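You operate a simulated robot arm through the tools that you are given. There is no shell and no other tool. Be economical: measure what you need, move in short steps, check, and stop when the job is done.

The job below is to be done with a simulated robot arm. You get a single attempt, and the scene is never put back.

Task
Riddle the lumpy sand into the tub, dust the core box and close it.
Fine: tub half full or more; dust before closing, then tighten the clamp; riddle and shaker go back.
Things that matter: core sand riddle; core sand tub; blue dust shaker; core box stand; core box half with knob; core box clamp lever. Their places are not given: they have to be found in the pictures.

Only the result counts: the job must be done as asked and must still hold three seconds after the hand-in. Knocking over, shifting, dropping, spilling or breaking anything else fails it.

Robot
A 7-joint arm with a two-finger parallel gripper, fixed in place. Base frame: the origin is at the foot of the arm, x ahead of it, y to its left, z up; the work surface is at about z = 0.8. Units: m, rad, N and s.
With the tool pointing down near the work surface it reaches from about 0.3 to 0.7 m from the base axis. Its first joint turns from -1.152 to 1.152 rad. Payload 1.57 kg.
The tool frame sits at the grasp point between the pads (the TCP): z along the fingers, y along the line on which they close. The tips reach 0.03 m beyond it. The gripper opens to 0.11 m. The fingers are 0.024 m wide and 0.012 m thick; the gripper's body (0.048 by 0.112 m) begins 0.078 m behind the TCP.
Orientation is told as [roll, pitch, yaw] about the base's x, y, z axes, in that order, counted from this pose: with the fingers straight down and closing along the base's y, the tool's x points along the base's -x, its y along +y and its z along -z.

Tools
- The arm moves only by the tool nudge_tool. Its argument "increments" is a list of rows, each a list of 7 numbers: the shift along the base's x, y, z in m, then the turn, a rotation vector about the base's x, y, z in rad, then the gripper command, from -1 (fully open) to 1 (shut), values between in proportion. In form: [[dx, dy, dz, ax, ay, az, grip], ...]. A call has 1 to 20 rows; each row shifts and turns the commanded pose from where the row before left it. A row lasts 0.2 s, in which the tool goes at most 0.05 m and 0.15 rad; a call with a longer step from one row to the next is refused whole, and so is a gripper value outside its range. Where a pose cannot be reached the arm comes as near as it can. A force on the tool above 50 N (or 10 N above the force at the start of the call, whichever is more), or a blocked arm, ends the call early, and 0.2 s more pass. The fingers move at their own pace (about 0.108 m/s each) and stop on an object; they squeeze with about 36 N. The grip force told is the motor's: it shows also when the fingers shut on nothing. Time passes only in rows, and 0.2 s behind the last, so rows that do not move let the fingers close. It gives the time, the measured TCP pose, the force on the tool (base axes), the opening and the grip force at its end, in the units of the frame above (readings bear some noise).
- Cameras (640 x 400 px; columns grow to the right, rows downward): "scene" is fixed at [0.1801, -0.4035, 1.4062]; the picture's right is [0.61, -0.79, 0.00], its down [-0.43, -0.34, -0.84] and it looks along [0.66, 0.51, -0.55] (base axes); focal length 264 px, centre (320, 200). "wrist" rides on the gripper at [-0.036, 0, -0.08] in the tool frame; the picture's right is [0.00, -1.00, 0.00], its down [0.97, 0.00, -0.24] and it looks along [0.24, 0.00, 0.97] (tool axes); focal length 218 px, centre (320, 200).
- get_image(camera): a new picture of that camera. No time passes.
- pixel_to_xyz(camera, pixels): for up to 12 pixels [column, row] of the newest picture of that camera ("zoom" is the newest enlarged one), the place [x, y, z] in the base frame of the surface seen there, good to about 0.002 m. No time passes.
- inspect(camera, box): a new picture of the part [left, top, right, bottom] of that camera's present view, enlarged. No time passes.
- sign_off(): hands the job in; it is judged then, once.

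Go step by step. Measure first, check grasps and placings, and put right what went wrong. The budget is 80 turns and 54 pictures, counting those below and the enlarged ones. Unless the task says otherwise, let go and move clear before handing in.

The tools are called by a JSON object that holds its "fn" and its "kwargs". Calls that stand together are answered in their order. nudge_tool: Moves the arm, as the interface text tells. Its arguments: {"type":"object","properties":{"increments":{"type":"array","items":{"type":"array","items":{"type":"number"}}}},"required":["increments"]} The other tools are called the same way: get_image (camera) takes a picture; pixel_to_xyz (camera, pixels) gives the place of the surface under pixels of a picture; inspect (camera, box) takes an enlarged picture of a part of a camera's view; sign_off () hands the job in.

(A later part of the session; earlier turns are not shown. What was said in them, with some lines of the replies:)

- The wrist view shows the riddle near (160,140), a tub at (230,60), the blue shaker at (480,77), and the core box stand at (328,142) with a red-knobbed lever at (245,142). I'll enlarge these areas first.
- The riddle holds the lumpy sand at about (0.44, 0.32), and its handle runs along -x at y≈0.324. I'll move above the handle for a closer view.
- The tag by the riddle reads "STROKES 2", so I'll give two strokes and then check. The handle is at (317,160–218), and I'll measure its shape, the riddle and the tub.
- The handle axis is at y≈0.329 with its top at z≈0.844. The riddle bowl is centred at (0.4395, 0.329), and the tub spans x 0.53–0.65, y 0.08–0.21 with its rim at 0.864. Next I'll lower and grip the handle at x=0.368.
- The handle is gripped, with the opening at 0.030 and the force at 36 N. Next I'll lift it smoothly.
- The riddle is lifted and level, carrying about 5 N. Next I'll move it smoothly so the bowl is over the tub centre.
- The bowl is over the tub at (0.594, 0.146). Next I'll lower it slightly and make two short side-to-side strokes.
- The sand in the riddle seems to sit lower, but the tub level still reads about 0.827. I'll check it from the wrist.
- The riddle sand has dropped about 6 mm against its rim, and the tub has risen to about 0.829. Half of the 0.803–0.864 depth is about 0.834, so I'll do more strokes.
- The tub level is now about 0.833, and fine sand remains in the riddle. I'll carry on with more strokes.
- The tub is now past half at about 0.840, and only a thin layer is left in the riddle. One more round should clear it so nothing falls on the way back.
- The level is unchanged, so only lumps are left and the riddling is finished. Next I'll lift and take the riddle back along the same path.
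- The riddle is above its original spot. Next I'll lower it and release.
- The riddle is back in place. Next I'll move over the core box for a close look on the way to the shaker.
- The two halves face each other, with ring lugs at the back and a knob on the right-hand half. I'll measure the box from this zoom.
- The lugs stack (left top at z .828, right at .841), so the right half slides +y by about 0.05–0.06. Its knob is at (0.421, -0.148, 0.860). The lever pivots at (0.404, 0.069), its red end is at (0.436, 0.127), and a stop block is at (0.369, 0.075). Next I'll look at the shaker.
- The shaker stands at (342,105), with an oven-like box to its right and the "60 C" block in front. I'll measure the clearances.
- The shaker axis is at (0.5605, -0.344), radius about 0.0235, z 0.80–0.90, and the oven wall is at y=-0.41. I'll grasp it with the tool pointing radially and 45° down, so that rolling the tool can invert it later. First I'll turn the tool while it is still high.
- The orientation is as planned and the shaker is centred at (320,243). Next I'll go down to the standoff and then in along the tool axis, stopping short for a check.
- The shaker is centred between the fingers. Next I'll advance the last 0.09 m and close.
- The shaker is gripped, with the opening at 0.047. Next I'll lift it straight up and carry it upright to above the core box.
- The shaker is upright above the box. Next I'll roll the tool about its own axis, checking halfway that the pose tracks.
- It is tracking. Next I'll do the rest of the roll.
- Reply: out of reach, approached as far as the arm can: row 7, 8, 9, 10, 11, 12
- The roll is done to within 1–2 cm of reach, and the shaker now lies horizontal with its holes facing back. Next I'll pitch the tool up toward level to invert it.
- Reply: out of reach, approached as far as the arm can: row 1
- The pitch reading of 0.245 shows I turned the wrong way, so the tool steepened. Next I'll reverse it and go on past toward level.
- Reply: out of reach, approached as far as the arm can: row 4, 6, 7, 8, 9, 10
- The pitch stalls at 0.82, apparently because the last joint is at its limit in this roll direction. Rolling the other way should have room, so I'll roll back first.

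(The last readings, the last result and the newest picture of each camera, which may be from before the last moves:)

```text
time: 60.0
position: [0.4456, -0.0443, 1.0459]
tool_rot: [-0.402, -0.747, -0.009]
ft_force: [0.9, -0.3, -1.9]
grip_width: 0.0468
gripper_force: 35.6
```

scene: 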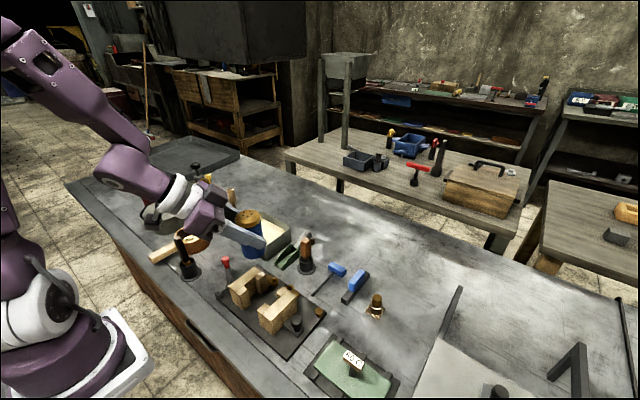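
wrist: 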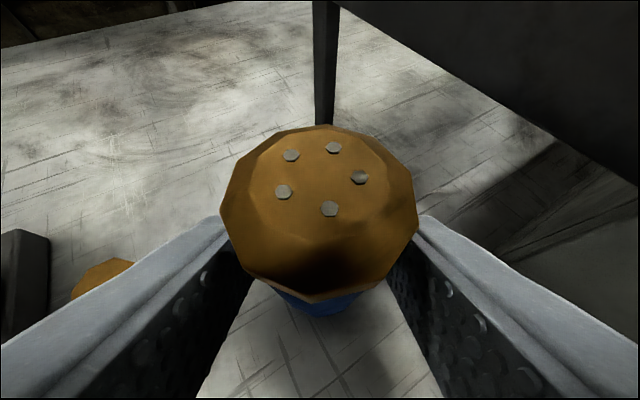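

Rolled back with no warnings. Before the other roll, I'll test whether the tool can pitch closer to level here.

{"fn": "nudge_tool", "kwargs": {"increments": [[0, 0, 0.01, -0.0624, -0.1025, 0, 1], [0, 0, 0.01, -0.0624, -0.1025, 0, 1], [0, 0, 0.01, -0.0624, -0.1025, 0, 1], [0, 0, 0, -0.0624, -0.1025, 0, 1], [0, 0, 0, 0, 0, 0, 1]]}}

```text
time: 61.2
position: [0.4451, -0.0441, 1.0567]
tool_rot: [-0.495, -0.846, 0.059]
ft_force: [1.0, -0.3, -2.2]
grip_width: 0.0468
gripper_force: 36.4
out of reach, approached as far as the arm can: row 2, 3, 4
```

The pitch limit here is about 0.94 because the wrist is straight when it points outward. Pointing the tool sideways (toward -y) should let it go level, so I'll level the roll, yaw to -y and pitch up while the shaker stays upright.

{"fn": "nudge_tool", "kwargs": {"increments": [[0, 0, 0.005, 0.091, -0.0577, -0.0774, 1], [0, 0, 0.005, 0.091, -0.0577, -0.0774, 1], [0, 0, 0.005, 0.091, -0.0577, -0.0774, 1], [-0.003, 0.001, 0, 0, 0, -0.1437, 1], [-0.003, 0.001, 0, 0, 0, -0.1437, 1], [-0.003, 0.001, 0, 0, 0, -0.1437, 1], [-0.003, 0.001, 0, 0, 0, -0.1437, 1], [-0.003, 0.001, 0, 0, 0, -0.1437, 1], [-0.003, 0.001, 0, 0, 0, -0.1437, 1], [-0.003, 0.001, 0, 0, 0, -0.1437, 1], [0, 0, 0, -0.125, 0, 0, 1], [0, 0, 0, -0.125, 0, 0, 1], [0, 0, 0, -0.125, 0, 0, 1], [0, 0, 0, -0.125, 0, 0, 1], [0, 0, 0, 0, 0, 0, 1]]}}

{"fn": "get_image", "kwargs": {"camera": "scene"}}

```text
time: 64.4
position: [0.4247, -0.0352, 1.069]
tool_rot: [0.006, -1.45, -1.575]
ft_force: [0.2, -0.2, -1.6]
grip_width: 0.0466
gripper_force: 36.1
```

```text
21 pictures are left
```

scene: 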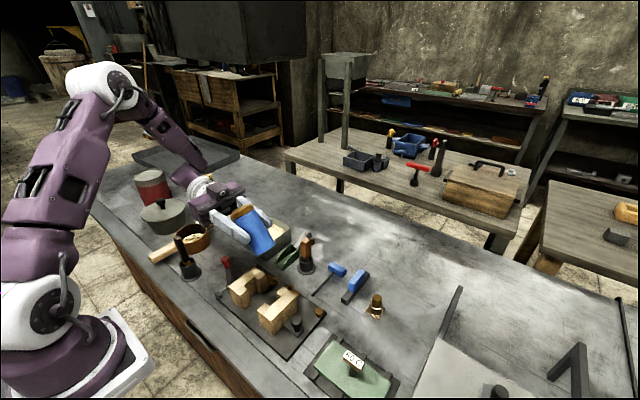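

The sideways pose is fully reachable, and the shaker now leans 45° back. Next I'll roll about the tool axis through +x toward the inverted side.

{"fn": "nudge_tool", "kwargs": {"increments": [[0, 0, 0, 0, 0.147, 0.0178, 1], [0, 0, 0, 0, 0.147, 0.0178, 1], [0, 0, 0, 0, 0.147, 0.0178, 1], [0, 0, 0, 0, 0.147, 0.0178, 1], [0, 0, 0, 0, 0.147, 0.0178, 1], [0, 0, 0, 0, 0.147, 0.0178, 1], [0, 0, 0, 0, 0.147, 0.0178, 1], [0, 0, 0, 0, 0.147, 0.0178, 1], [0, 0, 0, 0, 0.147, 0.0178, 1], [0, 0, 0, 0, 0.147, 0.0178, 1], [0, 0, 0, 0, 0, 0, 1]]}}

```text
time: 66.8
position: [0.4248, -0.0368, 1.0712]
tool_rot: [-1.45, -0.086, -0.013]
ft_force: [0.1, 0.4, -1.3]
grip_width: 0.047
gripper_force: 36.1
```

Tracking well. Next I'll finish the roll and pitch slightly above level so the holes face down, staying high over the brush.

{"fn": "nudge_tool", "kwargs": {"increments": [[0, 0, 0.01, 0, 0.137, 0.0166, 1], [0, 0, 0.01, 0, 0.137, 0.0166, 1], [0, 0, 0.01, 0, 0.137, 0.0166, 1], [0, 0, 0, 0, 0.137, 0.0166, 1], [0, 0, 0, 0, 0.137, 0.0166, 1], [0, 0, 0, 0, 0.137, 0.0166, 1], [0, 0, 0, 0, 0.137, 0.0166, 1], [0, 0, 0, 0, 0.137, 0.0166, 1], [0, 0, 0, 0, 0.137, 0.0166, 1], [0, 0, 0, 0, 0.137, 0.0166, 1], [0, 0, 0, 0, 0.137, 0.0166, 1], [0, 0, 0, 0, 0.137, 0.0166, 1], [0, 0, 0, -0.12, 0, 0, 1], [0, 0, 0, -0.12, 0, 0, 1], [0, 0, 0, -0.12, 0, 0, 1], [0, 0, 0, 0, 0, 0, 1]]}}

{"fn": "inspect", "kwargs": {"camera": "scene", "box": [150, 140, 350, 350]}}

```text
time: 70.2
position: [0.3552, -0.0493, 1.0562]
tool_rot: [-3.119, 1.329, -1.547]
ft_force: [0.2, 0.4, -0.2]
grip_width: 0.0472
gripper_force: 35.9
out of reach, approached as far as the arm can: row 9, 10, 11, 12
```

```text
1.90 times, centred on (250, 245) of scene
```

zoom: 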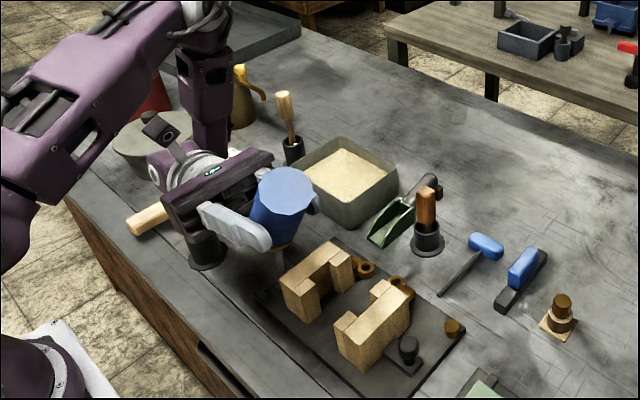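

The shaker is inverted (tool 14° above level), but x drifted to 0.355 and the hand is near the brush. I'll raise first, then move back over the box.

{"fn": "nudge_tool", "kwargs": {"increments": [[0, 0, 0.02, 0, 0, 0, 1], [0, 0, 0.02, 0, 0, 0, 1], [0.015, 0, 0.01, 0, 0, 0, 1], [0.015, 0, 0, 0, 0, 0, 1], [0.015, 0, 0, 0, 0, 0, 1], [0.015, 0, 0, 0, 0, 0, 1], [0.01, 0, 0, 0, 0, 0, 1], [0, 0, 0, 0, 0, 0, 1]]}}

{"fn": "inspect", "kwargs": {"camera": "scene", "box": [150, 140, 350, 350]}}

```text
time: 72.0
position: [0.3576, -0.0719, 1.0721]
tool_rot: [-3.116, 1.33, -1.544]
ft_force: [0.4, 0.7, -1.4]
grip_width: 0.0469
gripper_force: 36.4
out of reach, approached as far as the arm can: row 1, 2, 3, 4, 5, 6, 7
```

```text
1.90 times, centred on (250, 245) of scene
```

zoom: 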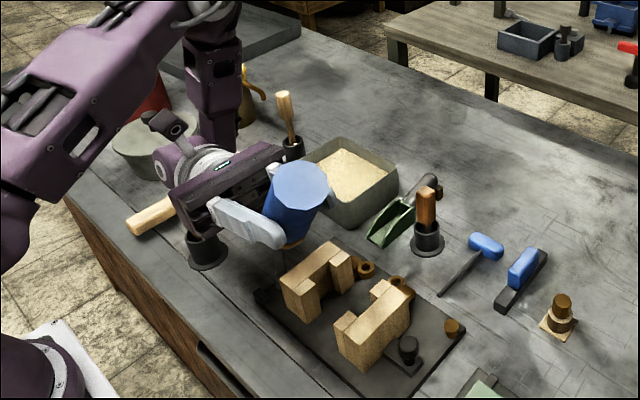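

A joint limit is blocking x. Backing the roll off by about 0.4 rad still keeps the holes well down, so I'll do that and move +x.

{"fn": "nudge_tool", "kwargs": {"increments": [[0, 0, 0, 0.003, -0.126, 0.031, 1], [0, 0, 0, 0.003, -0.126, 0.031, 1], [0, 0, 0, 0.003, -0.126, 0.031, 1], [0.015, 0.005, 0, 0, 0, 0, 1], [0.015, 0.005, 0, 0, 0, 0, 1], [0.015, 0.005, 0, 0, 0, 0, 1], [0.015, 0.005, 0, 0, 0, 0, 1], [0.01, 0.005, 0, 0, 0, 0, 1], [0, 0, 0, 0, 0, 0, 1]]}}

{"fn": "inspect", "kwargs": {"camera": "scene", "box": [150, 140, 350, 350]}}

```text
time: 74.0
position: [0.4277, -0.0475, 1.0732]
tool_rot: [-2.123, 1.114, -0.504]
ft_force: [0.3, 0.5, -1.1]
grip_width: 0.0469
gripper_force: 36.0
```

```text
1.90 times, centred on (250, 245) of scene
```

zoom: 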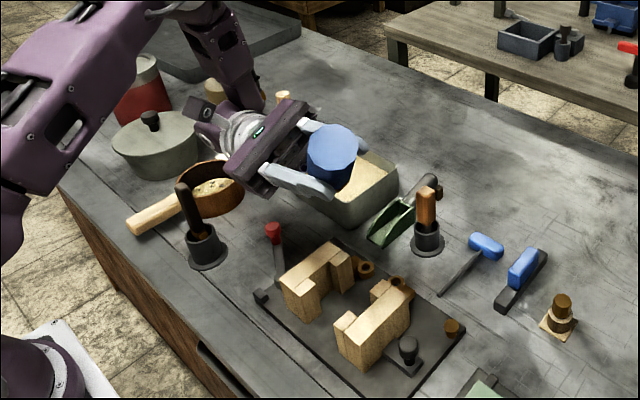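

The shaker is now inverted (axis about 143° from upright) with its outlet at about (0.439, -0.025, 1.04). Next I'll centre it over the box and shake a couple of strokes.

{"fn": "nudge_tool", "kwargs": {"increments": [[-0.015, -0.012, 0, 0, 0, 0, 1], [0, 0, 0, 0, 0, 0, 1], [0, 0, 0.025, 0, 0, 0, 1], [0, 0, -0.04, 0, 0, 0, 1], [0, 0, 0.04, 0, 0, 0, 1], [0, 0, -0.04, 0, 0, 0, 1], [0, 0, 0.04, 0, 0, 0, 1], [0, 0, -0.025, 0, 0, 0, 1], [0, 0, 0, 0, 0, 0, 1]]}}

{"fn": "inspect", "kwargs": {"camera": "scene", "box": [205, 245, 335, 365]}}

```text
time: 76.0
position: [0.4131, -0.0601, 1.0718]
tool_rot: [-2.126, 1.115, -0.504]
ft_force: [-1.1, -0.4, -1.3]
grip_width: 0.0467
gripper_force: 35.9
```

```text
3.33 times, centred on (270, 305) of scene
```

zoom: 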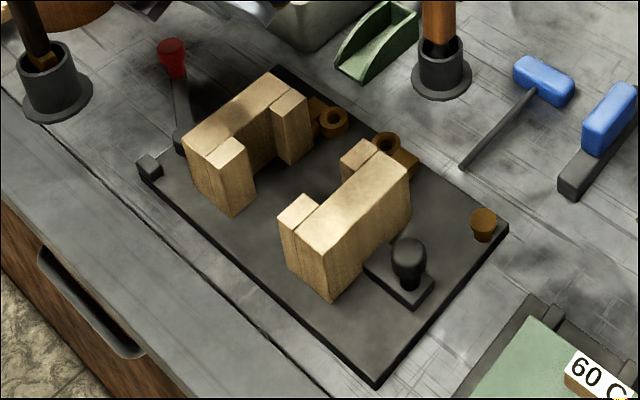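

No dust is visible on the box yet. I'll lower carefully to get closer and check clearance to the brush and lever.

{"fn": "nudge_tool", "kwargs": {"increments": [[0.003, 0, -0.015, 0, 0, 0, 1], [0.003, 0, -0.015, 0, 0, 0, 1], [0.002, 0, -0.015, 0, 0, 0, 1], [0, 0, 0, 0, 0, 0, 1]]}}

{"fn": "inspect", "kwargs": {"camera": "scene", "box": [150, 160, 310, 320]}}

{"fn": "pixel_to_xyz", "kwargs": {"camera": "zoom", "pixels": [[200, 210], [170, 160], [230, 200], [260, 240], [300, 230], [130, 190], [150, 260], [270, 150], [110, 110], [150, 120]]}}

```text
time: 77.0
position: [0.421, -0.0607, 1.026]
tool_rot: [-2.121, 1.118, -0.504]
ft_force: [0.7, -0.6, -1.4]
grip_width: 0.0471
gripper_force: 35.8
```

```text
2.50 times, centred on (230, 240) of scene
```

zoom: 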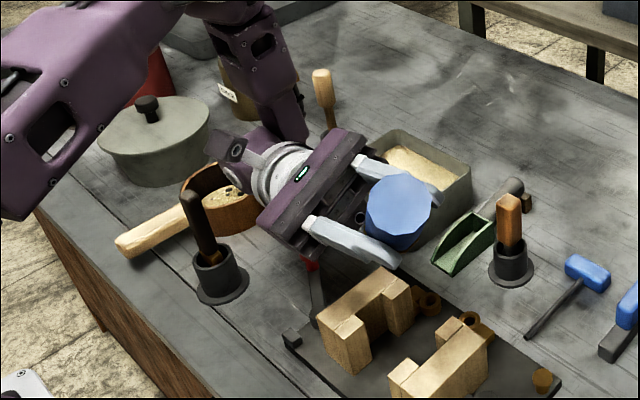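

```text
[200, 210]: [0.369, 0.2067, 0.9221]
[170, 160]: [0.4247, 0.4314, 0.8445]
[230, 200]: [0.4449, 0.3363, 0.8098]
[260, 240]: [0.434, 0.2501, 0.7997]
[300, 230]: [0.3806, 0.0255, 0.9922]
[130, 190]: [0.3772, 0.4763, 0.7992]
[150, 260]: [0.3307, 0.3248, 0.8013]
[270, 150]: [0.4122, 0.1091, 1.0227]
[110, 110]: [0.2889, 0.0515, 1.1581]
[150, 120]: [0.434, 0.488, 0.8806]
```

There is good clearance: hand underside about 0.93 against the lever knob at 0.866. Next I'll lower another 3 cm and shake harder.

{"fn": "nudge_tool", "kwargs": {"increments": [[-0.005, 0, -0.015, 0, 0, 0, 1], [0, 0, -0.015, 0, 0, 0, 1], [0, 0, 0.045, 0, 0, 0, 1], [0, 0, -0.045, 0, 0, 0, 1], [0, 0, 0.045, 0, 0, 0, 1], [0, 0, -0.045, 0, 0, 0, 1], [0, 0, 0.045, 0, 0, 0, 1], [0, 0, -0.045, 0, 0, 0, 1], [0, 0, 0.045, 0, 0, 0, 1], [0, 0, -0.045, 0, 0, 0, 1], [0, 0, 0.045, 0, 0, 0, 1], [0, 0, -0.02, 0, 0, 0, 1], [0, 0, 0, 0, 0, 0, 1]]}}

{"fn": "inspect", "kwargs": {"camera": "scene", "box": [205, 235, 335, 365]}}

```text
time: 79.8
position: [0.4172, -0.0591, 1.0228]
tool_rot: [-2.123, 1.115, -0.502]
ft_force: [0.4, 0.1, -1.3]
grip_width: 0.047
gripper_force: 35.9
```

```text
3.08 times, centred on (270, 300) of scene
```

zoom: 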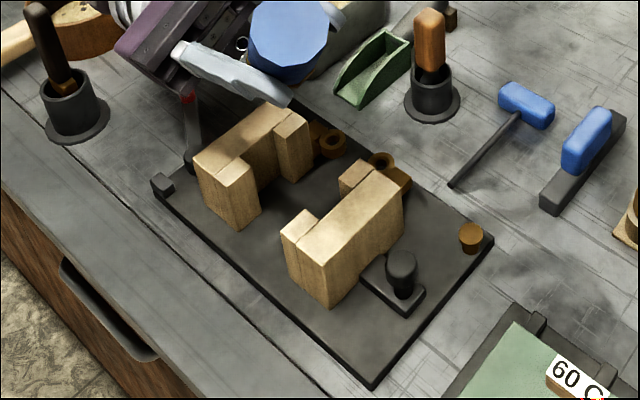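

The scene view shows no clear dust. The wrist camera is now below the hand, so I'll use it to look at the outlet and the box faces.

{"fn": "get_image", "kwargs": {"camera": "wrist"}}

```text
14 pictures are left
```

wrist: 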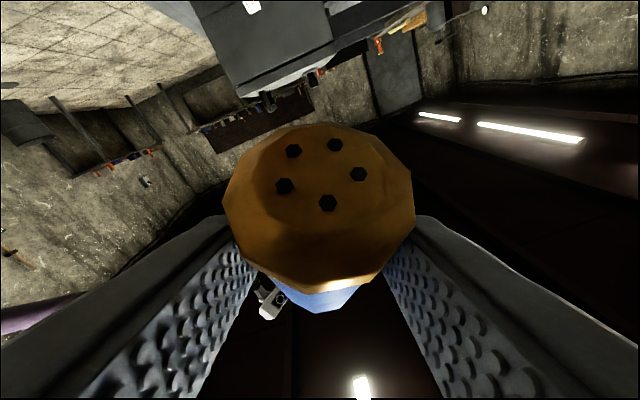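

The holes now look dark where they were light before, but that could just be shading. To be safe I'll invert further (to about 157°), staying high enough for the lever, and shake again.

{"fn": "nudge_tool", "kwargs": {"increments": [[0, 0, 0.015, 0, 0, 0, 1], [0, 0.005, 0.015, -0.1, 0, 0, 1], [0, 0.005, 0, -0.1, 0, 0, 1], [0, 0, 0, -0.1, 0, 0, 1], [0, 0, 0, 0, 0, 0, 1], [0, 0, 0.03, 0, 0, 0, 1], [0, 0, -0.045, 0, 0, 0, 1], [0, 0, 0.045, 0, 0, 0, 1], [0, 0, -0.045, 0, 0, 0, 1], [0, 0, 0.045, 0, 0, 0, 1], [0, 0, -0.045, 0, 0, 0, 1], [0, 0, 0.045, 0, 0, 0, 1], [0, 0, -0.03, 0, 0, 0, 1], [0, 0, 0, 0, 0, 0, 1]]}}

{"fn": "inspect", "kwargs": {"camera": "scene", "box": [195, 205, 345, 355]}}

```text
time: 82.8
position: [0.4155, -0.0508, 1.0515]
tool_rot: [-2.563, 0.92, -0.883]
ft_force: [-0.6, 0.3, -1.3]
grip_width: 0.0471
gripper_force: 35.4
```

```text
2.67 times, centred on (270, 280) of scene
```

zoom: 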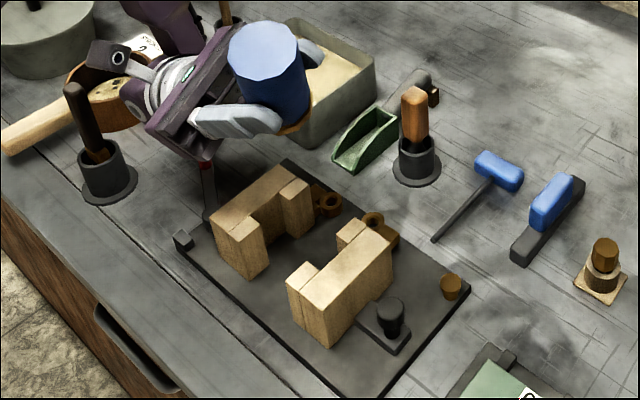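

The deeper inversion is reached. I'll go 2.5 cm lower and shake more, both vertically and sideways.

{"fn": "nudge_tool", "kwargs": {"increments": [[-0.003, 0, -0.015, 0, 0, 0, 1], [0, 0, -0.01, 0, 0, 0, 1], [0, 0, 0.045, 0, 0, 0, 1], [0, 0, -0.045, 0, 0, 0, 1], [0, 0, 0.045, 0, 0, 0, 1], [0, 0, -0.045, 0, 0, 0, 1], [0, 0, 0.045, 0, 0, 0, 1], [0, 0, -0.045, 0, 0, 0, 1], [0.02, 0, 0, 0, 0, 0, 1], [-0.04, 0, 0, 0, 0, 0, 1], [0.04, 0, 0, 0, 0, 0, 1], [-0.04, 0, 0, 0, 0, 0, 1], [0.02, 0.02, 0, 0, 0, 0, 1], [0, -0.04, 0, 0, 0, 0, 1], [0, 0.04, 0, 0, 0, 0, 1], [0, -0.04, 0, 0, 0, 0, 1], [0, 0.02, 0.03, 0, 0, 0, 1], [0, 0, 0, 0, 0, 0, 1]]}}

{"fn": "inspect", "kwargs": {"camera": "scene", "box": [215, 255, 325, 345]}}

```text
time: 86.6
position: [0.412, -0.0488, 1.058]
tool_rot: [-2.565, 0.919, -0.882]
ft_force: [0.1, 0.1, -1.0]
grip_width: 0.0467
gripper_force: 36.2
```

```text
4.44 times, centred on (270, 300) of scene
```

zoom: 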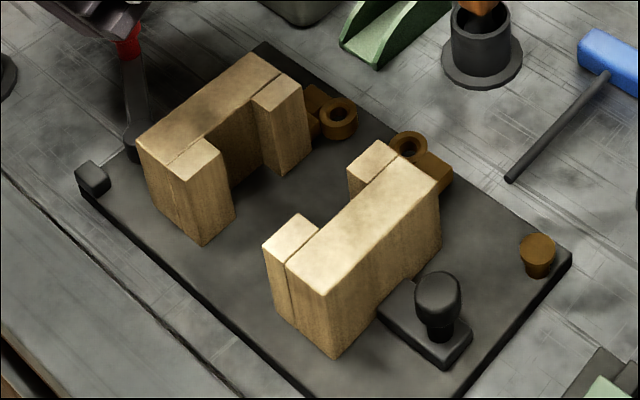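

No powder can be made out at this resolution, but the carried weight has dropped from about 1.7 N to 1.2 N, which fits dust having come out. Next I'll turn the shaker back upright along the reverse path.

{"fn": "nudge_tool", "kwargs": {"increments": [[0, 0, 0.015, 0.1, 0, 0, 1], [0, 0, 0.015, 0.1, 0, 0, 1], [0, 0, 0, 0.1, 0, 0, 1], [0, 0, 0, 0, -0.1406, 0.0332, 1], [0, 0, 0, 0, -0.1406, 0.0332, 1], [0, 0, 0, 0, -0.1406, 0.0332, 1], [0, 0, 0, 0, -0.1406, 0.0332, 1], [0, 0, 0, 0, -0.1406, 0.0332, 1], [0, 0, 0, 0, -0.1406, 0.0332, 1], [0, 0, 0, 0, -0.1406, 0.0332, 1], [0, 0, 0, 0, -0.1406, 0.0332, 1], [0, 0, 0, 0, -0.1406, 0.0332, 1], [0, 0, 0, 0, -0.1406, 0.0332, 1], [0, 0, 0, 0, -0.1406, 0.0332, 1], [0, 0, 0, 0, -0.1406, 0.0332, 1], [0, 0, 0, 0, -0.1406, 0.0332, 1], [0, 0, 0, 0, -0.1406, 0.0332, 1], [0, 0, 0, 0, -0.1406, 0.0332, 1], [0, 0, 0, 0, 0, 0, 1]]}}

```text
time: 90.6
position: [0.4126, -0.0498, 1.0862]
tool_rot: [-1.98, -0.955, 0.339]
ft_force: [-0.3, 0.5, -1.2]
grip_width: 0.0468
gripper_force: 36.0
```

Tracking cleanly. Next I'll finish the roll, pitch down to 45° and yaw back to the grasp heading.

{"fn": "nudge_tool", "kwargs": {"increments": [[0, 0, 0, 0, -0.1406, 0.0332, 1], [0, 0, 0, 0, -0.1406, 0.0332, 1], [0, 0, 0, 0, -0.1406, 0.0332, 1], [0, 0, 0, 0, -0.1406, 0.0332, 1], [0, 0, 0, 0.1453, 0, 0, 1], [0, 0, 0, 0.1453, 0, 0, 1], [0, 0, 0, 0.1453, 0, 0, 1], [0, 0, 0, 0.1453, 0, 0, 1], [0, 0, 0, 0.1453, 0, 0, 1], [0, 0, 0, 0.1453, 0, 0, 1], [0, 0, 0, 0.1453, 0, 0, 1], [0, 0, 0, 0, 0, 0, 1]]}}

```text
time: 93.2
position: [0.4113, -0.0496, 1.0866]
tool_rot: [-0.004, -0.785, -1.568]
ft_force: [-0.5, -0.1, -1.8]
grip_width: 0.0471
gripper_force: 36.1
```

The shaker is upright again at exactly 45°. Next I'll yaw back and carry it above its original place.

{"fn": "nudge_tool", "kwargs": {"increments": [[0, 0, 0, 0, 0, 0.1463, 1], [0, 0, 0, 0, 0, 0.1463, 1], [0, 0, 0, 0, 0, 0.1463, 1], [0, 0, 0, 0, 0, 0.1463, 1], [0, 0, 0, 0, 0, 0.1463, 1], [0, 0, 0, 0, 0, 0.1463, 1], [0, 0, 0, 0, 0, 0.1463, 1], [0.0125, -0.0246, 0, 0, 0, 0, 1], [0.0125, -0.0246, 0, 0, 0, 0, 1], [0.0125, -0.0246, 0, 0, 0, 0, 1], [0.0125, -0.0246, 0, 0, 0, 0, 1], [0.0125, -0.0246, 0, 0, 0, 0, 1], [0.0125, -0.0246, 0, 0, 0, 0, 1], [0.0125, -0.0246, 0, 0, 0, 0, 1], [0.0125, -0.0246, 0, 0, 0, 0, 1], [0.0125, -0.0246, 0, 0, 0, 0, 1], [0.0125, -0.0246, 0, 0, 0, 0, 1], [0.0125, -0.0246, 0, 0, 0, 0, 1], [0.0125, -0.0246, 0, 0, 0, 0, 1], [0, 0, 0, 0, 0, 0, 1]]}}

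```text
time: 97.4
position: [0.5625, -0.3454, 1.0869]
tool_rot: [-0.004, -0.784, -0.545]
ft_force: [0.2, -0.1, -1.1]
grip_width: 0.047
gripper_force: 36.1
```

Exactly above its place. I'll lower it to just above the bench.

{"fn": "nudge_tool", "kwargs": {"increments": [[-0.001, 0.001, -0.04, 0, 0, 0, 1], [0, 0, -0.04, 0, 0, 0, 1], [0, 0, -0.04, 0, 0, 0, 1], [0, 0, -0.04, 0, 0, 0, 1], [0, 0, -0.03, 0, 0, 0, 1], [0, 0, -0.02, 0, 0, 0, 1], [0, 0, -0.013, 0, 0, 0, 1], [0, 0, 0, 0, 0, 0, 1], [0, 0, 0, 0, 0, 0, 1]]}}

```text
time: 99.4
position: [0.5631, -0.3452, 0.8636]
tool_rot: [-0.003, -0.783, -0.546]
ft_force: [0.2, 0.6, -1.1]
grip_width: 0.0469
gripper_force: 35.9
```

{"fn": "nudge_tool", "kwargs": {"increments": [[-0.0005, 0.0005, -0.003, 0, 0, 0, 1], [0, 0, -0.002, 0, 0, 0, 1], [0, 0, 0, 0, 0, 0, 1]]}}

```text
time: 100.2
position: [0.5626, -0.3427, 0.8589]
tool_rot: [-0.005, -0.785, -0.547]
ft_force: [0.1, -0.5, -1.6]
grip_width: 0.0469
gripper_force: 36.2
```

It is at the original height. Next I'll open and retreat along the tool axis, then rise.

{"fn": "nudge_tool", "kwargs": {"increments": [[0, 0, -0.001, 0, 0, 0, 1], [0, 0, 0, 0, 0, 0, 0.05], [0, 0, 0, 0, 0, 0, -0.2], [0, 0, 0, 0, 0, 0, -0.36], [-0.0121, 0.0074, 0.0141, 0, 0, 0, -0.36], [-0.0121, 0.0074, 0.0141, 0, 0, 0, -0.36], [-0.0121, 0.0074, 0.0141, 0, 0, 0, -0.36], [-0.0121, 0.0074, 0.0141, 0, 0, 0, -0.36], [-0.0181, 0.011, 0.0212, 0, 0, 0, -0.36], [-0.0181, 0.011, 0.0212, 0, 0, 0, -0.36], [0, 0, 0.04, 0, 0, 0, -0.36], [0, 0, 0.04, 0, 0, 0, -0.36], [0, 0, 0.04, 0, 0, 0, -0.36], [0, 0, 0, 0, 0, 0, -0.36]]}}

{"fn": "get_image", "kwargs": {"camera": "wrist"}}

{"fn": "pixel_to_xyz", "kwargs": {"camera": "wrist", "pixels": [[318, 235]]}}

```text
time: 103.2
position: [0.4766, -0.2906, 1.0783]
tool_rot: [-0.003, -0.784, -0.543]
ft_force: [0.3, 0.6, 0.0]
grip_width: 0.0748
gripper_force: 0.1
```

```text
11 pictures are left
```

wrist: 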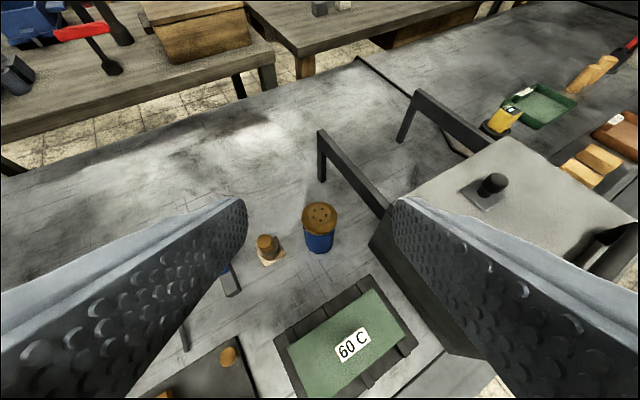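

```text
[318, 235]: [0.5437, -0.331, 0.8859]
```

The shaker is standing upright in its place. Next I'll straighten the tool and return to the same top view of the box to compare.

{"fn": "nudge_tool", "kwargs": {"increments": [[-0.006, 0.02, 0.005, 0.068, 0.1117, 0, -0.36], [-0.006, 0.02, 0.005, 0.068, 0.1117, 0, -0.36], [-0.006, 0.02, 0, 0.068, 0.1117, 0, -0.36], [-0.006, 0.02, 0, 0.068, 0.1117, 0, -0.36], [-0.006, 0.02, 0, 0.068, 0.1117, 0, -0.36], [-0.006, 0.02, 0, 0.068, 0.1117, 0, -0.36], [-0.01, 0.035, 0, 0, 0, 0.136, -0.36], [-0.01, 0.035, 0, 0, 0, 0.136, -0.36], [-0.01, 0.035, 0, 0, 0, 0.136, -0.36], [-0.0105, 0.0355, 0, 0, 0, 0.137, -0.36], [0, 0, 0, 0, 0, 0, -0.36]]}}

{"fn": "inspect", "kwargs": {"camera": "wrist", "box": [200, 50, 440, 200]}}

```text
time: 105.6
position: [0.3992, -0.0313, 1.0885]
tool_rot: [-0.002, 0.0, 0.0]
ft_force: [0.5, 0.5, -0.4]
grip_width: 0.075
gripper_force: 0.1
```

```text
2.67 times, centred on (320, 125) of wrist
```

zoom: 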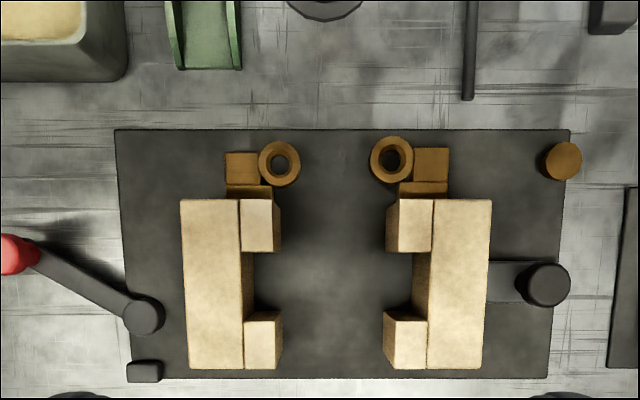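

The top view looks much like before. I'll take the same scene crop as before dusting for a direct comparison.

{"fn": "inspect", "kwargs": {"camera": "scene", "box": [205, 245, 335, 365]}}

```text
3.33 times, centred on (270, 305) of scene
```

zoom: 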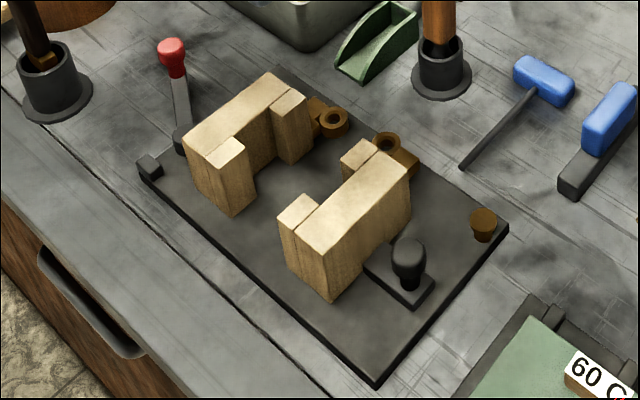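

I see no visual difference at this scale. I'll take one closer view of the cavity faces from the wrist before deciding.

{"fn": "nudge_tool", "kwargs": {"increments": [[0.003, 0, -0.03, 0, 0, 0, -0.36], [0.003, 0, -0.03, 0, 0, 0, -0.36], [0.003, 0, -0.03, 0, 0, 0, -0.36], [0, 0, -0.02, 0, 0, 0, -0.36], [0, 0, 0, 0, 0, 0, -0.36]]}}

{"fn": "get_image", "kwargs": {"camera": "wrist"}}

{"fn": "pixel_to_xyz", "kwargs": {"camera": "wrist", "pixels": [[320, 150], [300, 150], [260, 40], [370, 40]]}}

```text
time: 106.8
position: [0.4081, -0.0309, 0.9768]
tool_rot: [-0.001, -0.001, -0.004]
ft_force: [0.5, 0.2, 0.8]
grip_width: 0.0746
gripper_force: 0.0
```

```text
8 pictures are left
```

wrist: 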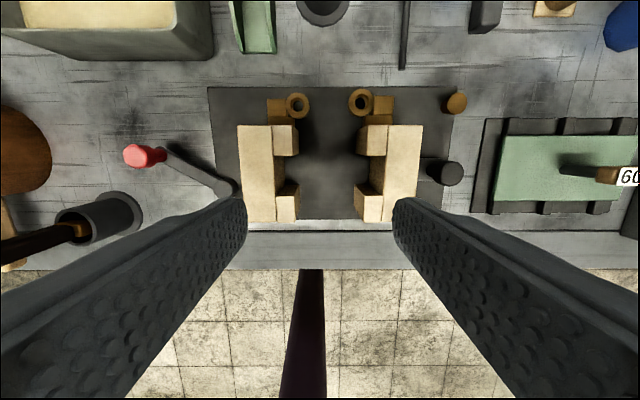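

```text
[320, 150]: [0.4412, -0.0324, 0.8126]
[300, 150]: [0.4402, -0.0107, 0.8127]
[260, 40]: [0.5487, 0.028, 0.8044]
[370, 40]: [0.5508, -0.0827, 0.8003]
```

There is still no visible film, but the shaker was fully inverted and shaken well over the two strokes on the card, centred over the box, so I'll go on to closing. First I'll measure the knob at (445,172) and the lever from this view.

{"fn": "pixel_to_xyz", "kwargs": {"camera": "wrist", "pixels": [[452, 173], [440, 173], [462, 173], [452, 163], [452, 183], [427, 173], [417, 140], [296, 210], [358, 210], [240, 150], [133, 155], [230, 188]]}}

```text
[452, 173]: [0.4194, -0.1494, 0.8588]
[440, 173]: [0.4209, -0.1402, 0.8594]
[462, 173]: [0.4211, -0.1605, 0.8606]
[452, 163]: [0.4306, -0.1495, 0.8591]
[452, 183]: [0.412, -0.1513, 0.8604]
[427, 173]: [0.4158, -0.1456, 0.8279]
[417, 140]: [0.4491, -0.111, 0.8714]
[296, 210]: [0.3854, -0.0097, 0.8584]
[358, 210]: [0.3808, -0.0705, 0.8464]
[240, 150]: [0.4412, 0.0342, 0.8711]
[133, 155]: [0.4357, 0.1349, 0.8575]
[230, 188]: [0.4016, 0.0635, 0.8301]
```

The knob is at (0.421, -0.1505), radius about 0.011. I'll turn the gripper 90° so it closes along x, and hover above the knob.

{"fn": "nudge_tool", "kwargs": {"increments": [[0, 0, 0.02, 0, 0, -0.1428, 0.2], [0.0013, -0.012, 0, 0, 0, -0.1428, 0.2], [0.0013, -0.012, 0, 0, 0, -0.1428, 0.2], [0.0013, -0.012, 0, 0, 0, -0.1428, 0.2], [0.0013, -0.012, 0, 0, 0, -0.1428, 0.2], [0.0013, -0.012, 0, 0, 0, -0.1428, 0.2], [0.0013, -0.012, 0, 0, 0, -0.1428, 0.2], [0.0013, -0.012, 0, 0, 0, -0.1428, 0.2], [0.0013, -0.012, 0, 0, 0, -0.1428, 0.2], [0.0013, -0.012, 0, 0, 0, -0.1428, 0.2], [0.0013, -0.0115, 0, 0, 0, -0.1428, 0.2], [0, 0, 0, 0, 0, 0, 0.2], [0, 0, -0.04, 0, 0, 0, 0.2], [0, 0, 0, 0, 0, 0, 0.2]]}}

```text
time: 109.8
position: [0.4223, -0.1515, 0.9565]
tool_rot: [-0.002, -0.001, -1.572]
ft_force: [-0.6, 0.2, -0.3]
grip_width: 0.0441
gripper_force: 0.1
```

{"fn": "nudge_tool", "kwargs": {"increments": [[-0.001, 0.001, -0.03, 0, 0, 0, 0.2], [0, 0, -0.03, 0, 0, 0, 0.2], [0, 0, -0.025, 0, 0, 0, 0.2], [0, 0, -0.0125, 0, 0, 0, 0.2], [0, 0, 0, 0, 0, 0, 0.2], [0, 0, 0, 0, 0, 0, 1], [0, 0, 0, 0, 0, 0, 1], [0, 0, 0, 0, 0, 0, 1]]}}

```text
time: 111.6
position: [0.4192, -0.151, 0.8577]
tool_rot: [-0.004, 0.002, -1.573]
ft_force: [-3.7, -0.1, -9.5]
grip_width: 0.0232
gripper_force: 35.8
```

The knob is gripped at 0.023. Next I'll slide the half +y in small steps and watch the force.

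{"fn": "nudge_tool", "kwargs": {"increments": [[0.001, 0.006, 0, 0, 0, 0, 1], [0, 0.008, 0, 0, 0, 0, 1], [0, 0.008, 0, 0, 0, 0, 1], [0, 0.008, 0, 0, 0, 0, 1], [0, 0.008, 0, 0, 0, 0, 1], [0, 0, 0, 0, 0, 0, 1]]}}

{"fn": "inspect", "kwargs": {"camera": "scene", "box": [205, 245, 335, 365]}}

```text
time: 113.0
position: [0.4196, -0.1141, 0.86]
tool_rot: [-0.002, -0.002, -1.572]
ft_force: [-34.2, -27.3, 6.5]
grip_width: 0.0236
gripper_force: 36.0
```

```text
3.33 times, centred on (270, 305) of scene
```

zoom: 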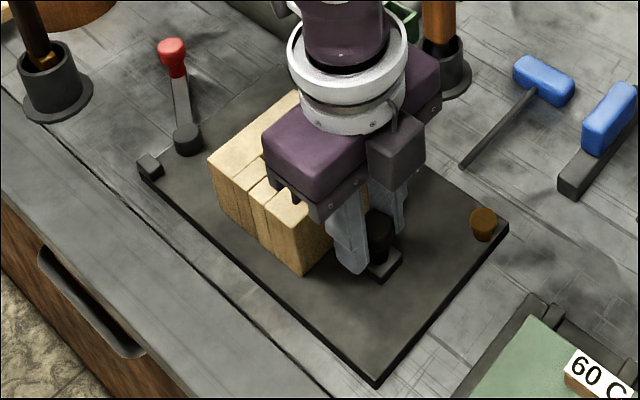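

The y force reached 27 N, so the halves have met, but there is 34 N in x and the left half looks shifted. I'll release, rise and look from above.

{"fn": "nudge_tool", "kwargs": {"increments": [[0, -0.001, 0, 0, 0, 0, 0.5], [0, 0, 0, 0, 0, 0, 0.2], [0, 0, 0, 0, 0, 0, 0.2], [0, 0, 0.03, 0, 0, 0, 0.2], [0, 0, 0.04, 0, 0, 0, 0.2], [0, 0.01, 0.05, 0, 0, 0, 0.2], [0, 0.01, 0.05, 0, 0, 0, 0.2], [0, 0, 0.04, 0, 0, 0, 0.2], [0, 0, 0, 0, 0, 0, 0.2]]}}

{"fn": "get_image", "kwargs": {"camera": "wrist"}}

```text
refused: row 6 steps farther than a row can; nothing moved
```

```text
6 pictures are left
```

wrist: 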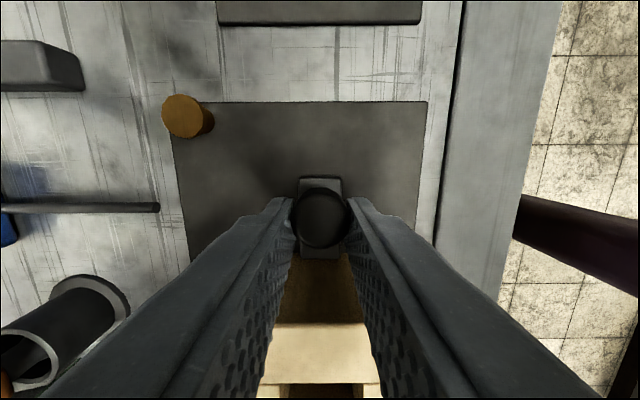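

The call was refused for one step that was too long, so nothing moved. I'll redo it with shorter steps and use this picture's geometry as well.

{"fn": "nudge_tool", "kwargs": {"increments": [[0, -0.001, 0, 0, 0, 0, 0.5], [0, 0, 0, 0, 0, 0, 0.2], [0, 0, 0, 0, 0, 0, 0.2], [0, 0, 0.03, 0, 0, 0, 0.2], [0, 0, 0.04, 0, 0, 0, 0.2], [0, 0, 0.045, 0, 0, 0, -1], [0, 0.01, 0.045, 0, 0, 0, -1], [0, 0.02, 0.04, 0, 0, 0, -1], [0, 0.03, 0, 0, 0, 0, -1], [0, 0, 0, 0, 0, 0, -1]]}}

{"fn": "get_image", "kwargs": {"camera": "wrist"}}

```text
time: 115.2
position: [0.4196, -0.0516, 1.0576]
tool_rot: [-0.002, 0.001, -1.573]
ft_force: [-0.1, 0.0, -0.1]
grip_width: 0.1102
gripper_force: 0.1
```

```text
5 pictures are left
```

wrist: 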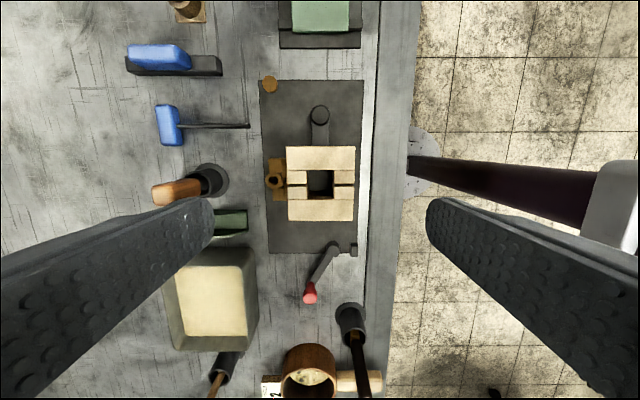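

From above, the halves are together with the lugs stacked at (276,181). I'll measure the seam and edges.

{"fn": "pixel_to_xyz", "kwargs": {"camera": "wrist", "pixels": [[300, 150], [300, 165], [300, 177], [345, 184], [345, 190], [300, 215], [345, 215], [320, 110], [334, 245], [310, 298], [322, 270], [354, 250]]}}

{"fn": "inspect", "kwargs": {"camera": "wrist", "box": [250, 90, 380, 310]}}

```text
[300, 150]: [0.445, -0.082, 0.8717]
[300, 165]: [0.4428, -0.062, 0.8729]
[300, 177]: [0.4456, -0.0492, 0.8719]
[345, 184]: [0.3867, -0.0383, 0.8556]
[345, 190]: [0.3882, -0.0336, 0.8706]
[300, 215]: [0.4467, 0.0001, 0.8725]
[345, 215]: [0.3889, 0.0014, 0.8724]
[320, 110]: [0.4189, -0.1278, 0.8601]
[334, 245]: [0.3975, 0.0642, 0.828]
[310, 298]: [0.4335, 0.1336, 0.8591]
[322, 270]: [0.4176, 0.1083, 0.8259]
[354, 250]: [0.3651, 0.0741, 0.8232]
```

```text
1.82 times, centred on (315, 200) of wrist
```

zoom: 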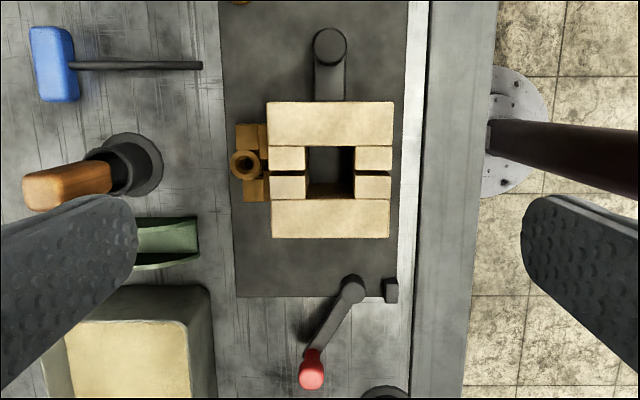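

Both halves have moved in symmetrically, with the knob now at y≈-0.128, and a thin dark seam remains. I'll measure the seam in the zoom.

{"fn": "pixel_to_xyz", "kwargs": {"camera": "zoom", "pixels": [[285, 164], [285, 167], [285, 170], [285, 173], [285, 176], [285, 179], [374, 164], [374, 168], [374, 171], [374, 174], [374, 177], [330, 48]]}}

```text
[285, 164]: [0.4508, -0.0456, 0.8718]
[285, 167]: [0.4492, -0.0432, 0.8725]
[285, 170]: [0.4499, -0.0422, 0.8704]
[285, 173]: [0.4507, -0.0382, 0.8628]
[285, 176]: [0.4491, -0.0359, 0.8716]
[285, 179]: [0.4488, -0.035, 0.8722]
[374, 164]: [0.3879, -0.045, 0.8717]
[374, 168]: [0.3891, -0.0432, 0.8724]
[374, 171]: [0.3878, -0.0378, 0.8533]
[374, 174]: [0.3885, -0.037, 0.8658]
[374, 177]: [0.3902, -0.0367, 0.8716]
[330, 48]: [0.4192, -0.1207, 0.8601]
```

A gap of about 4 mm remains; the grip slipped on the knob at the end. I'll push on the knob from behind with closed fingers instead.

{"fn": "nudge_tool", "kwargs": {"increments": [[0, -0.035, 0, 0, 0, 0, 1], [0, -0.035, 0, 0, 0, 0, 1], [0, -0.036, 0, 0, 0, 0, 1], [0, 0, -0.04, 0, 0, 0, 1], [0, 0, -0.045, 0, 0, 0, 1], [0, 0, -0.045, 0, 0, 0, 1], [0, 0, -0.04, 0, 0, 0, 1], [0, 0, -0.025, 0, 0, 0, 1], [0, 0, 0, 0, 0, 0, 1], [0, 0.004, 0, 0, 0, 0, 1], [0, 0.003, 0, 0, 0, 0, 1], [0, 0.003, 0, 0, 0, 0, 1], [0, 0, 0, 0, 0, 0, 1]]}}

```text
time: 118.0
position: [0.4223, -0.1484, 0.8634]
tool_rot: [0.0, 0.0, -1.571]
ft_force: [-0.1, -0.3, 0.6]
grip_width: 0.0002
gripper_force: 21.1
```

{"fn": "nudge_tool", "kwargs": {"increments": [[0, 0.003, 0, 0, 0, 0, 1], [0, 0.003, 0, 0, 0, 0, 1], [0, 0.003, 0, 0, 0, 0, 1], [0, 0.002, 0, 0, 0, 0, 1], [0, 0, 0, 0, 0, 0, 1]]}}

```text
time: 119.0
position: [0.4217, -0.1465, 0.864]
tool_rot: [-0.001, -0.012, -1.578]
ft_force: [-1.3, -7.6, 0.2]
grip_width: 0.0001
gripper_force: 21.7
stopped in row 5: the force on the tool passed its limit (the readings are from after the stop); the commanded pose is now the measured one
```

The half is against a firm stop, with the knob at y≈-0.1235. Next is the lever: I'll measure its pivot and red knob centres from the zoom.

{"fn": "pixel_to_xyz", "kwargs": {"camera": "zoom", "pixels": [[352, 288], [364, 288], [342, 288], [352, 277], [311, 375], [300, 375], [322, 375], [311, 388], [312, 356], [390, 290], [330, 325], [330, 48]]}}

{"fn": "nudge_tool", "kwargs": {"increments": [[0, -0.006, 0, 0, 0, 0, 1], [0, 0, 0.04, 0, 0, 0, 0.3], [0, 0, 0.045, 0, 0, 0, 0.3], [0, 0, 0.045, 0, 0, 0, 0.3], [0, 0.04, 0.03, 0, 0, 0, 0.3], [0, 0.045, 0, 0, 0, 0, 0.3], [0, 0.04, 0, 0, 0, 0, 0.3], [0, 0, 0, 0, 0, 0, 0.3]]}}

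{"fn": "inspect", "kwargs": {"camera": "wrist", "box": [240, 90, 400, 310]}}

```text
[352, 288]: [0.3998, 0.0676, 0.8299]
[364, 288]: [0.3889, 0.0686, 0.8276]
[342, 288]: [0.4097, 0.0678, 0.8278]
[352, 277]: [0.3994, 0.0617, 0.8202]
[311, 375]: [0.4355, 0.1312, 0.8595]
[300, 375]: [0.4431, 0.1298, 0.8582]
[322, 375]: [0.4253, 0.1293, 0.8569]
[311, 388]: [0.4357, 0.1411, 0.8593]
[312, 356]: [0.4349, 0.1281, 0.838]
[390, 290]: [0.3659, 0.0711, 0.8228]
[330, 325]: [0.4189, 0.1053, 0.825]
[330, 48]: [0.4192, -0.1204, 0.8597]
```

```text
time: 120.8
position: [0.4227, -0.0236, 1.0254]
tool_rot: [0.0, -0.012, -1.578]
ft_force: [-0.1, 0.9, -0.2]
grip_width: 0.0386
gripper_force: 0.0
```

```text
1.82 times, centred on (320, 200) of wrist
```

zoom: 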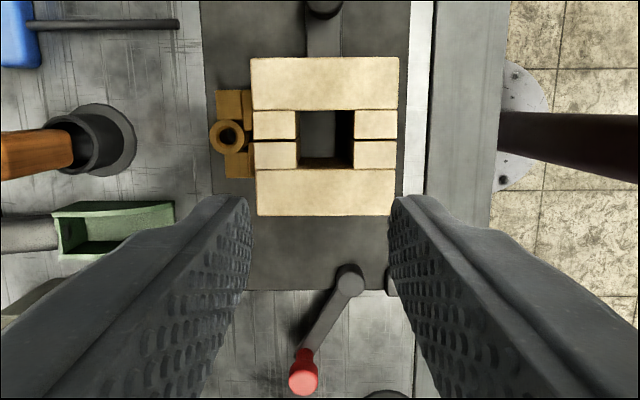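

The gap is now essentially closed. The lever pivot is at (0.400, 0.068) and the red knob at (0.4345, 0.132). Next I'll go there and grip the red knob.

{"fn": "nudge_tool", "kwargs": {"increments": [[0.003, 0.039, 0, 0, 0.012, 0.006, 0.25], [0.003, 0.039, 0, 0, 0, 0, 0.25], [0.003, 0.039, 0, 0, 0, 0, 0.25], [0.003, 0.039, 0, 0, 0, 0, 0.25], [0, 0, -0.04, 0, 0, 0, 0.25], [0, 0, -0.045, 0, 0, 0, 0.25], [0, 0, -0.045, 0, 0, 0, 0.25], [0, 0, -0.025, 0, 0, 0, 0.25], [0, 0, -0.01, 0, 0, 0, 0.25], [0, 0, 0, 0, 0, 0, 0.25], [0, 0, 0, 0, 0, 0, 1], [0, 0, 0, 0, 0, 0, 1], [0, 0, 0, 0, 0, 0, 1]]}}

```text
time: 123.6
position: [0.4361, 0.132, 0.858]
tool_rot: [-0.007, -0.012, -1.571]
ft_force: [26.5, 2.2, -11.7]
grip_width: 0.0211
gripper_force: 34.3
```

The red knob is gripped at 0.021. Next I'll rotate the lever a little toward the stop block (counter-clockwise) and watch the force.

{"fn": "nudge_tool", "kwargs": {"increments": [[-0.0068, 0.0034, 0, 0, 0, 0.105, 1], [-0.0073, 0.0026, 0, 0, 0, 0.105, 1], [-0.0074, 0.002, 0, 0, 0, 0.105, 1], [-0.0076, 0.0011, 0, 0, 0, 0.105, 1], [0, 0, 0, 0, 0, 0, 1]]}}

```text
time: 124.0
position: [0.4357, 0.1307, 0.8602]
tool_rot: [0.01, -0.016, -1.484]
ft_force: [8.4, -0.3, -13.1]
grip_width: 0.0216
gripper_force: 34.2
stopped in row 2: the force on the tool passed its limit (the readings are from after the stop); the commanded pose is now the measured one
```

It blocked right away in that direction. I'll try clockwise gently.

{"fn": "nudge_tool", "kwargs": {"increments": [[0.0064, -0.0042, 0, 0, 0, -0.08, 1], [0.006, -0.0049, 0, 0, 0, -0.08, 1], [0.0054, -0.0054, 0, 0, 0, -0.08, 1], [0, 0, 0, 0, 0, 0, 1]]}}

```text
time: 125.0
position: [0.4534, 0.1168, 0.8584]
tool_rot: [0.009, -0.015, -1.725]
ft_force: [1.8, 2.9, -5.3]
grip_width: 0.0213
gripper_force: 34.5
```

It moves freely clockwise, now at about 42°. I'll continue the arc until it resists.

{"fn": "nudge_tool", "kwargs": {"increments": [[0.0052, -0.0063, 0, 0, 0, -0.05, 1], [0.0041, -0.0064, 0, 0, 0, -0.05, 1], [0.0034, -0.0068, 0, 0, 0, -0.05, 1], [0.0028, -0.0071, 0, 0, 0, -0.05, 1], [0.0019, -0.0073, 0, 0, 0, -0.05, 1], [0.0012, -0.0075, 0, 0, 0, -0.05, 1], [0.0004, -0.0076, 0, 0, 0, -0.05, 1], [0, 0, 0, 0, 0, 0, 1]]}}

```text
time: 126.8
position: [0.4702, 0.0703, 0.8596]
tool_rot: [0.005, -0.014, -2.073]
ft_force: [-17.5, 18.5, 6.5]
grip_width: 0.0213
gripper_force: 34.3
```

Resistance is building near 0°: the tangential force is about 18 N. I'll go a little further to find the stop.

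{"fn": "nudge_tool", "kwargs": {"increments": [[-0.0018, -0.0055, 0, 0, 0, -0.05, 1], [-0.001, -0.006, 0, 0, 0, -0.05, 1], [-0.001, -0.006, 0, 0, 0, -0.05, 1], [0, 0, 0, 0, 0, 0, 1]]}}

{"fn": "inspect", "kwargs": {"camera": "scene", "box": [190, 210, 330, 350]}}

```text
time: 127.5
position: [0.4653, 0.0626, 0.8583]
tool_rot: [-0.009, -0.014, -2.173]
ft_force: [-4.2, 6.1, 6.2]
grip_width: 0.0213
gripper_force: 34.6
stopped in row 3: the force on the tool passed its limit (the readings are from after the stop); the commanded pose is now the measured one
```

```text
2.86 times, centred on (260, 280) of scene
```

zoom: 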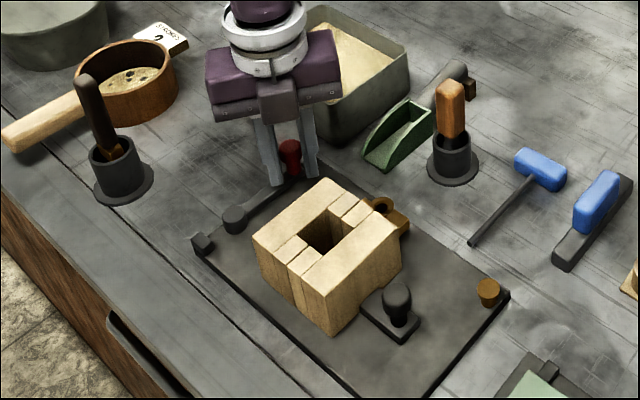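

The lever stopped hard at about -5°, pointing along +x, and the box looks closed. Next I'll release, rise and check from above.

{"fn": "nudge_tool", "kwargs": {"increments": [[0, 0, 0, 0, 0, 0, 0.5], [0, 0, 0, 0, 0, 0, 0.2], [0, 0, 0, 0, 0, 0, 0.2], [0, 0, 0.03, 0, 0, 0, 0.2], [0, 0, 0.04, 0, 0, 0, 0.2], [0, 0, 0.045, 0, 0, 0, -0.2], [0, 0, 0.045, 0, 0, 0.1, -0.2], [0, -0.02, 0.035, 0, 0, 0.1, -1], [-0.02, -0.02, 0, 0, 0, 0.1, -1], [-0.025, -0.02, 0, 0, 0, 0.1, -1], [0, -0.02, 0, 0, 0, 0.1, -1], [0, -0.01, 0, 0, 0, 0.1, -1], [0, 0, 0, 0, 0, 0, -1]]}}

{"fn": "inspect", "kwargs": {"camera": "wrist", "box": [240, 100, 400, 300]}}

```text
time: 130.3
position: [0.4204, -0.0284, 1.0534]
tool_rot: [-0.006, -0.016, -1.571]
ft_force: [1.0, 0.1, -0.3]
grip_width: 0.1102
gripper_force: 0.1
```

```text
2.00 times, centred on (320, 200) of wrist
```

zoom: 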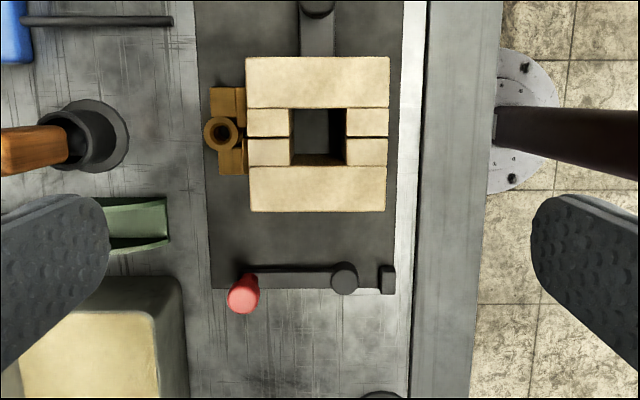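

The lever lies along +x and the halves are shut with only a hairline seam. I'll measure both.

{"fn": "pixel_to_xyz", "kwargs": {"camera": "zoom", "pixels": [[343, 278], [242, 297], [270, 132], [270, 136], [270, 138], [270, 141], [365, 132], [365, 137], [365, 141], [317, 8]]}}

```text
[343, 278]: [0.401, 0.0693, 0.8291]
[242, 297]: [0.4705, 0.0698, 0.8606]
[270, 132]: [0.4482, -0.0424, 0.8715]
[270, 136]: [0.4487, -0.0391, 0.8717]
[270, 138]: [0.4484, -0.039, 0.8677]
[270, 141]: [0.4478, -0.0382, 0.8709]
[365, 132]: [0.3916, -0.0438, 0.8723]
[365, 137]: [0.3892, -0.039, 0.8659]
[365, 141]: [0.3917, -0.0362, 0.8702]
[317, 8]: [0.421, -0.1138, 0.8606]
```

The seam is under about 1 mm and the lever sits at its stop (0°, pointing along +x). The riddle and shaker are back in place and the gripper is clear, so I'm handing in.

{"fn": "sign_off", "kwargs": {}}

```text
The job is handed in.
```

I've handed the job in, but I never saw dust on the core box in any picture, so I can't confirm the dusting took. I shook the shaker upside down over the open box well past the two strokes on the card.

- **Sand:** it is riddled into the tub, now past half full (level about 0.840 m, where half is about 0.834 m). Only lumps and a thin layer of sand are left in the riddle.
- **Core box:** it is closed, with a seam of about 1 mm or less. The clamp lever is turned until it stopped hard.
- **Put back:** the riddle and the shaker are in their original places, and the gripper is clear.
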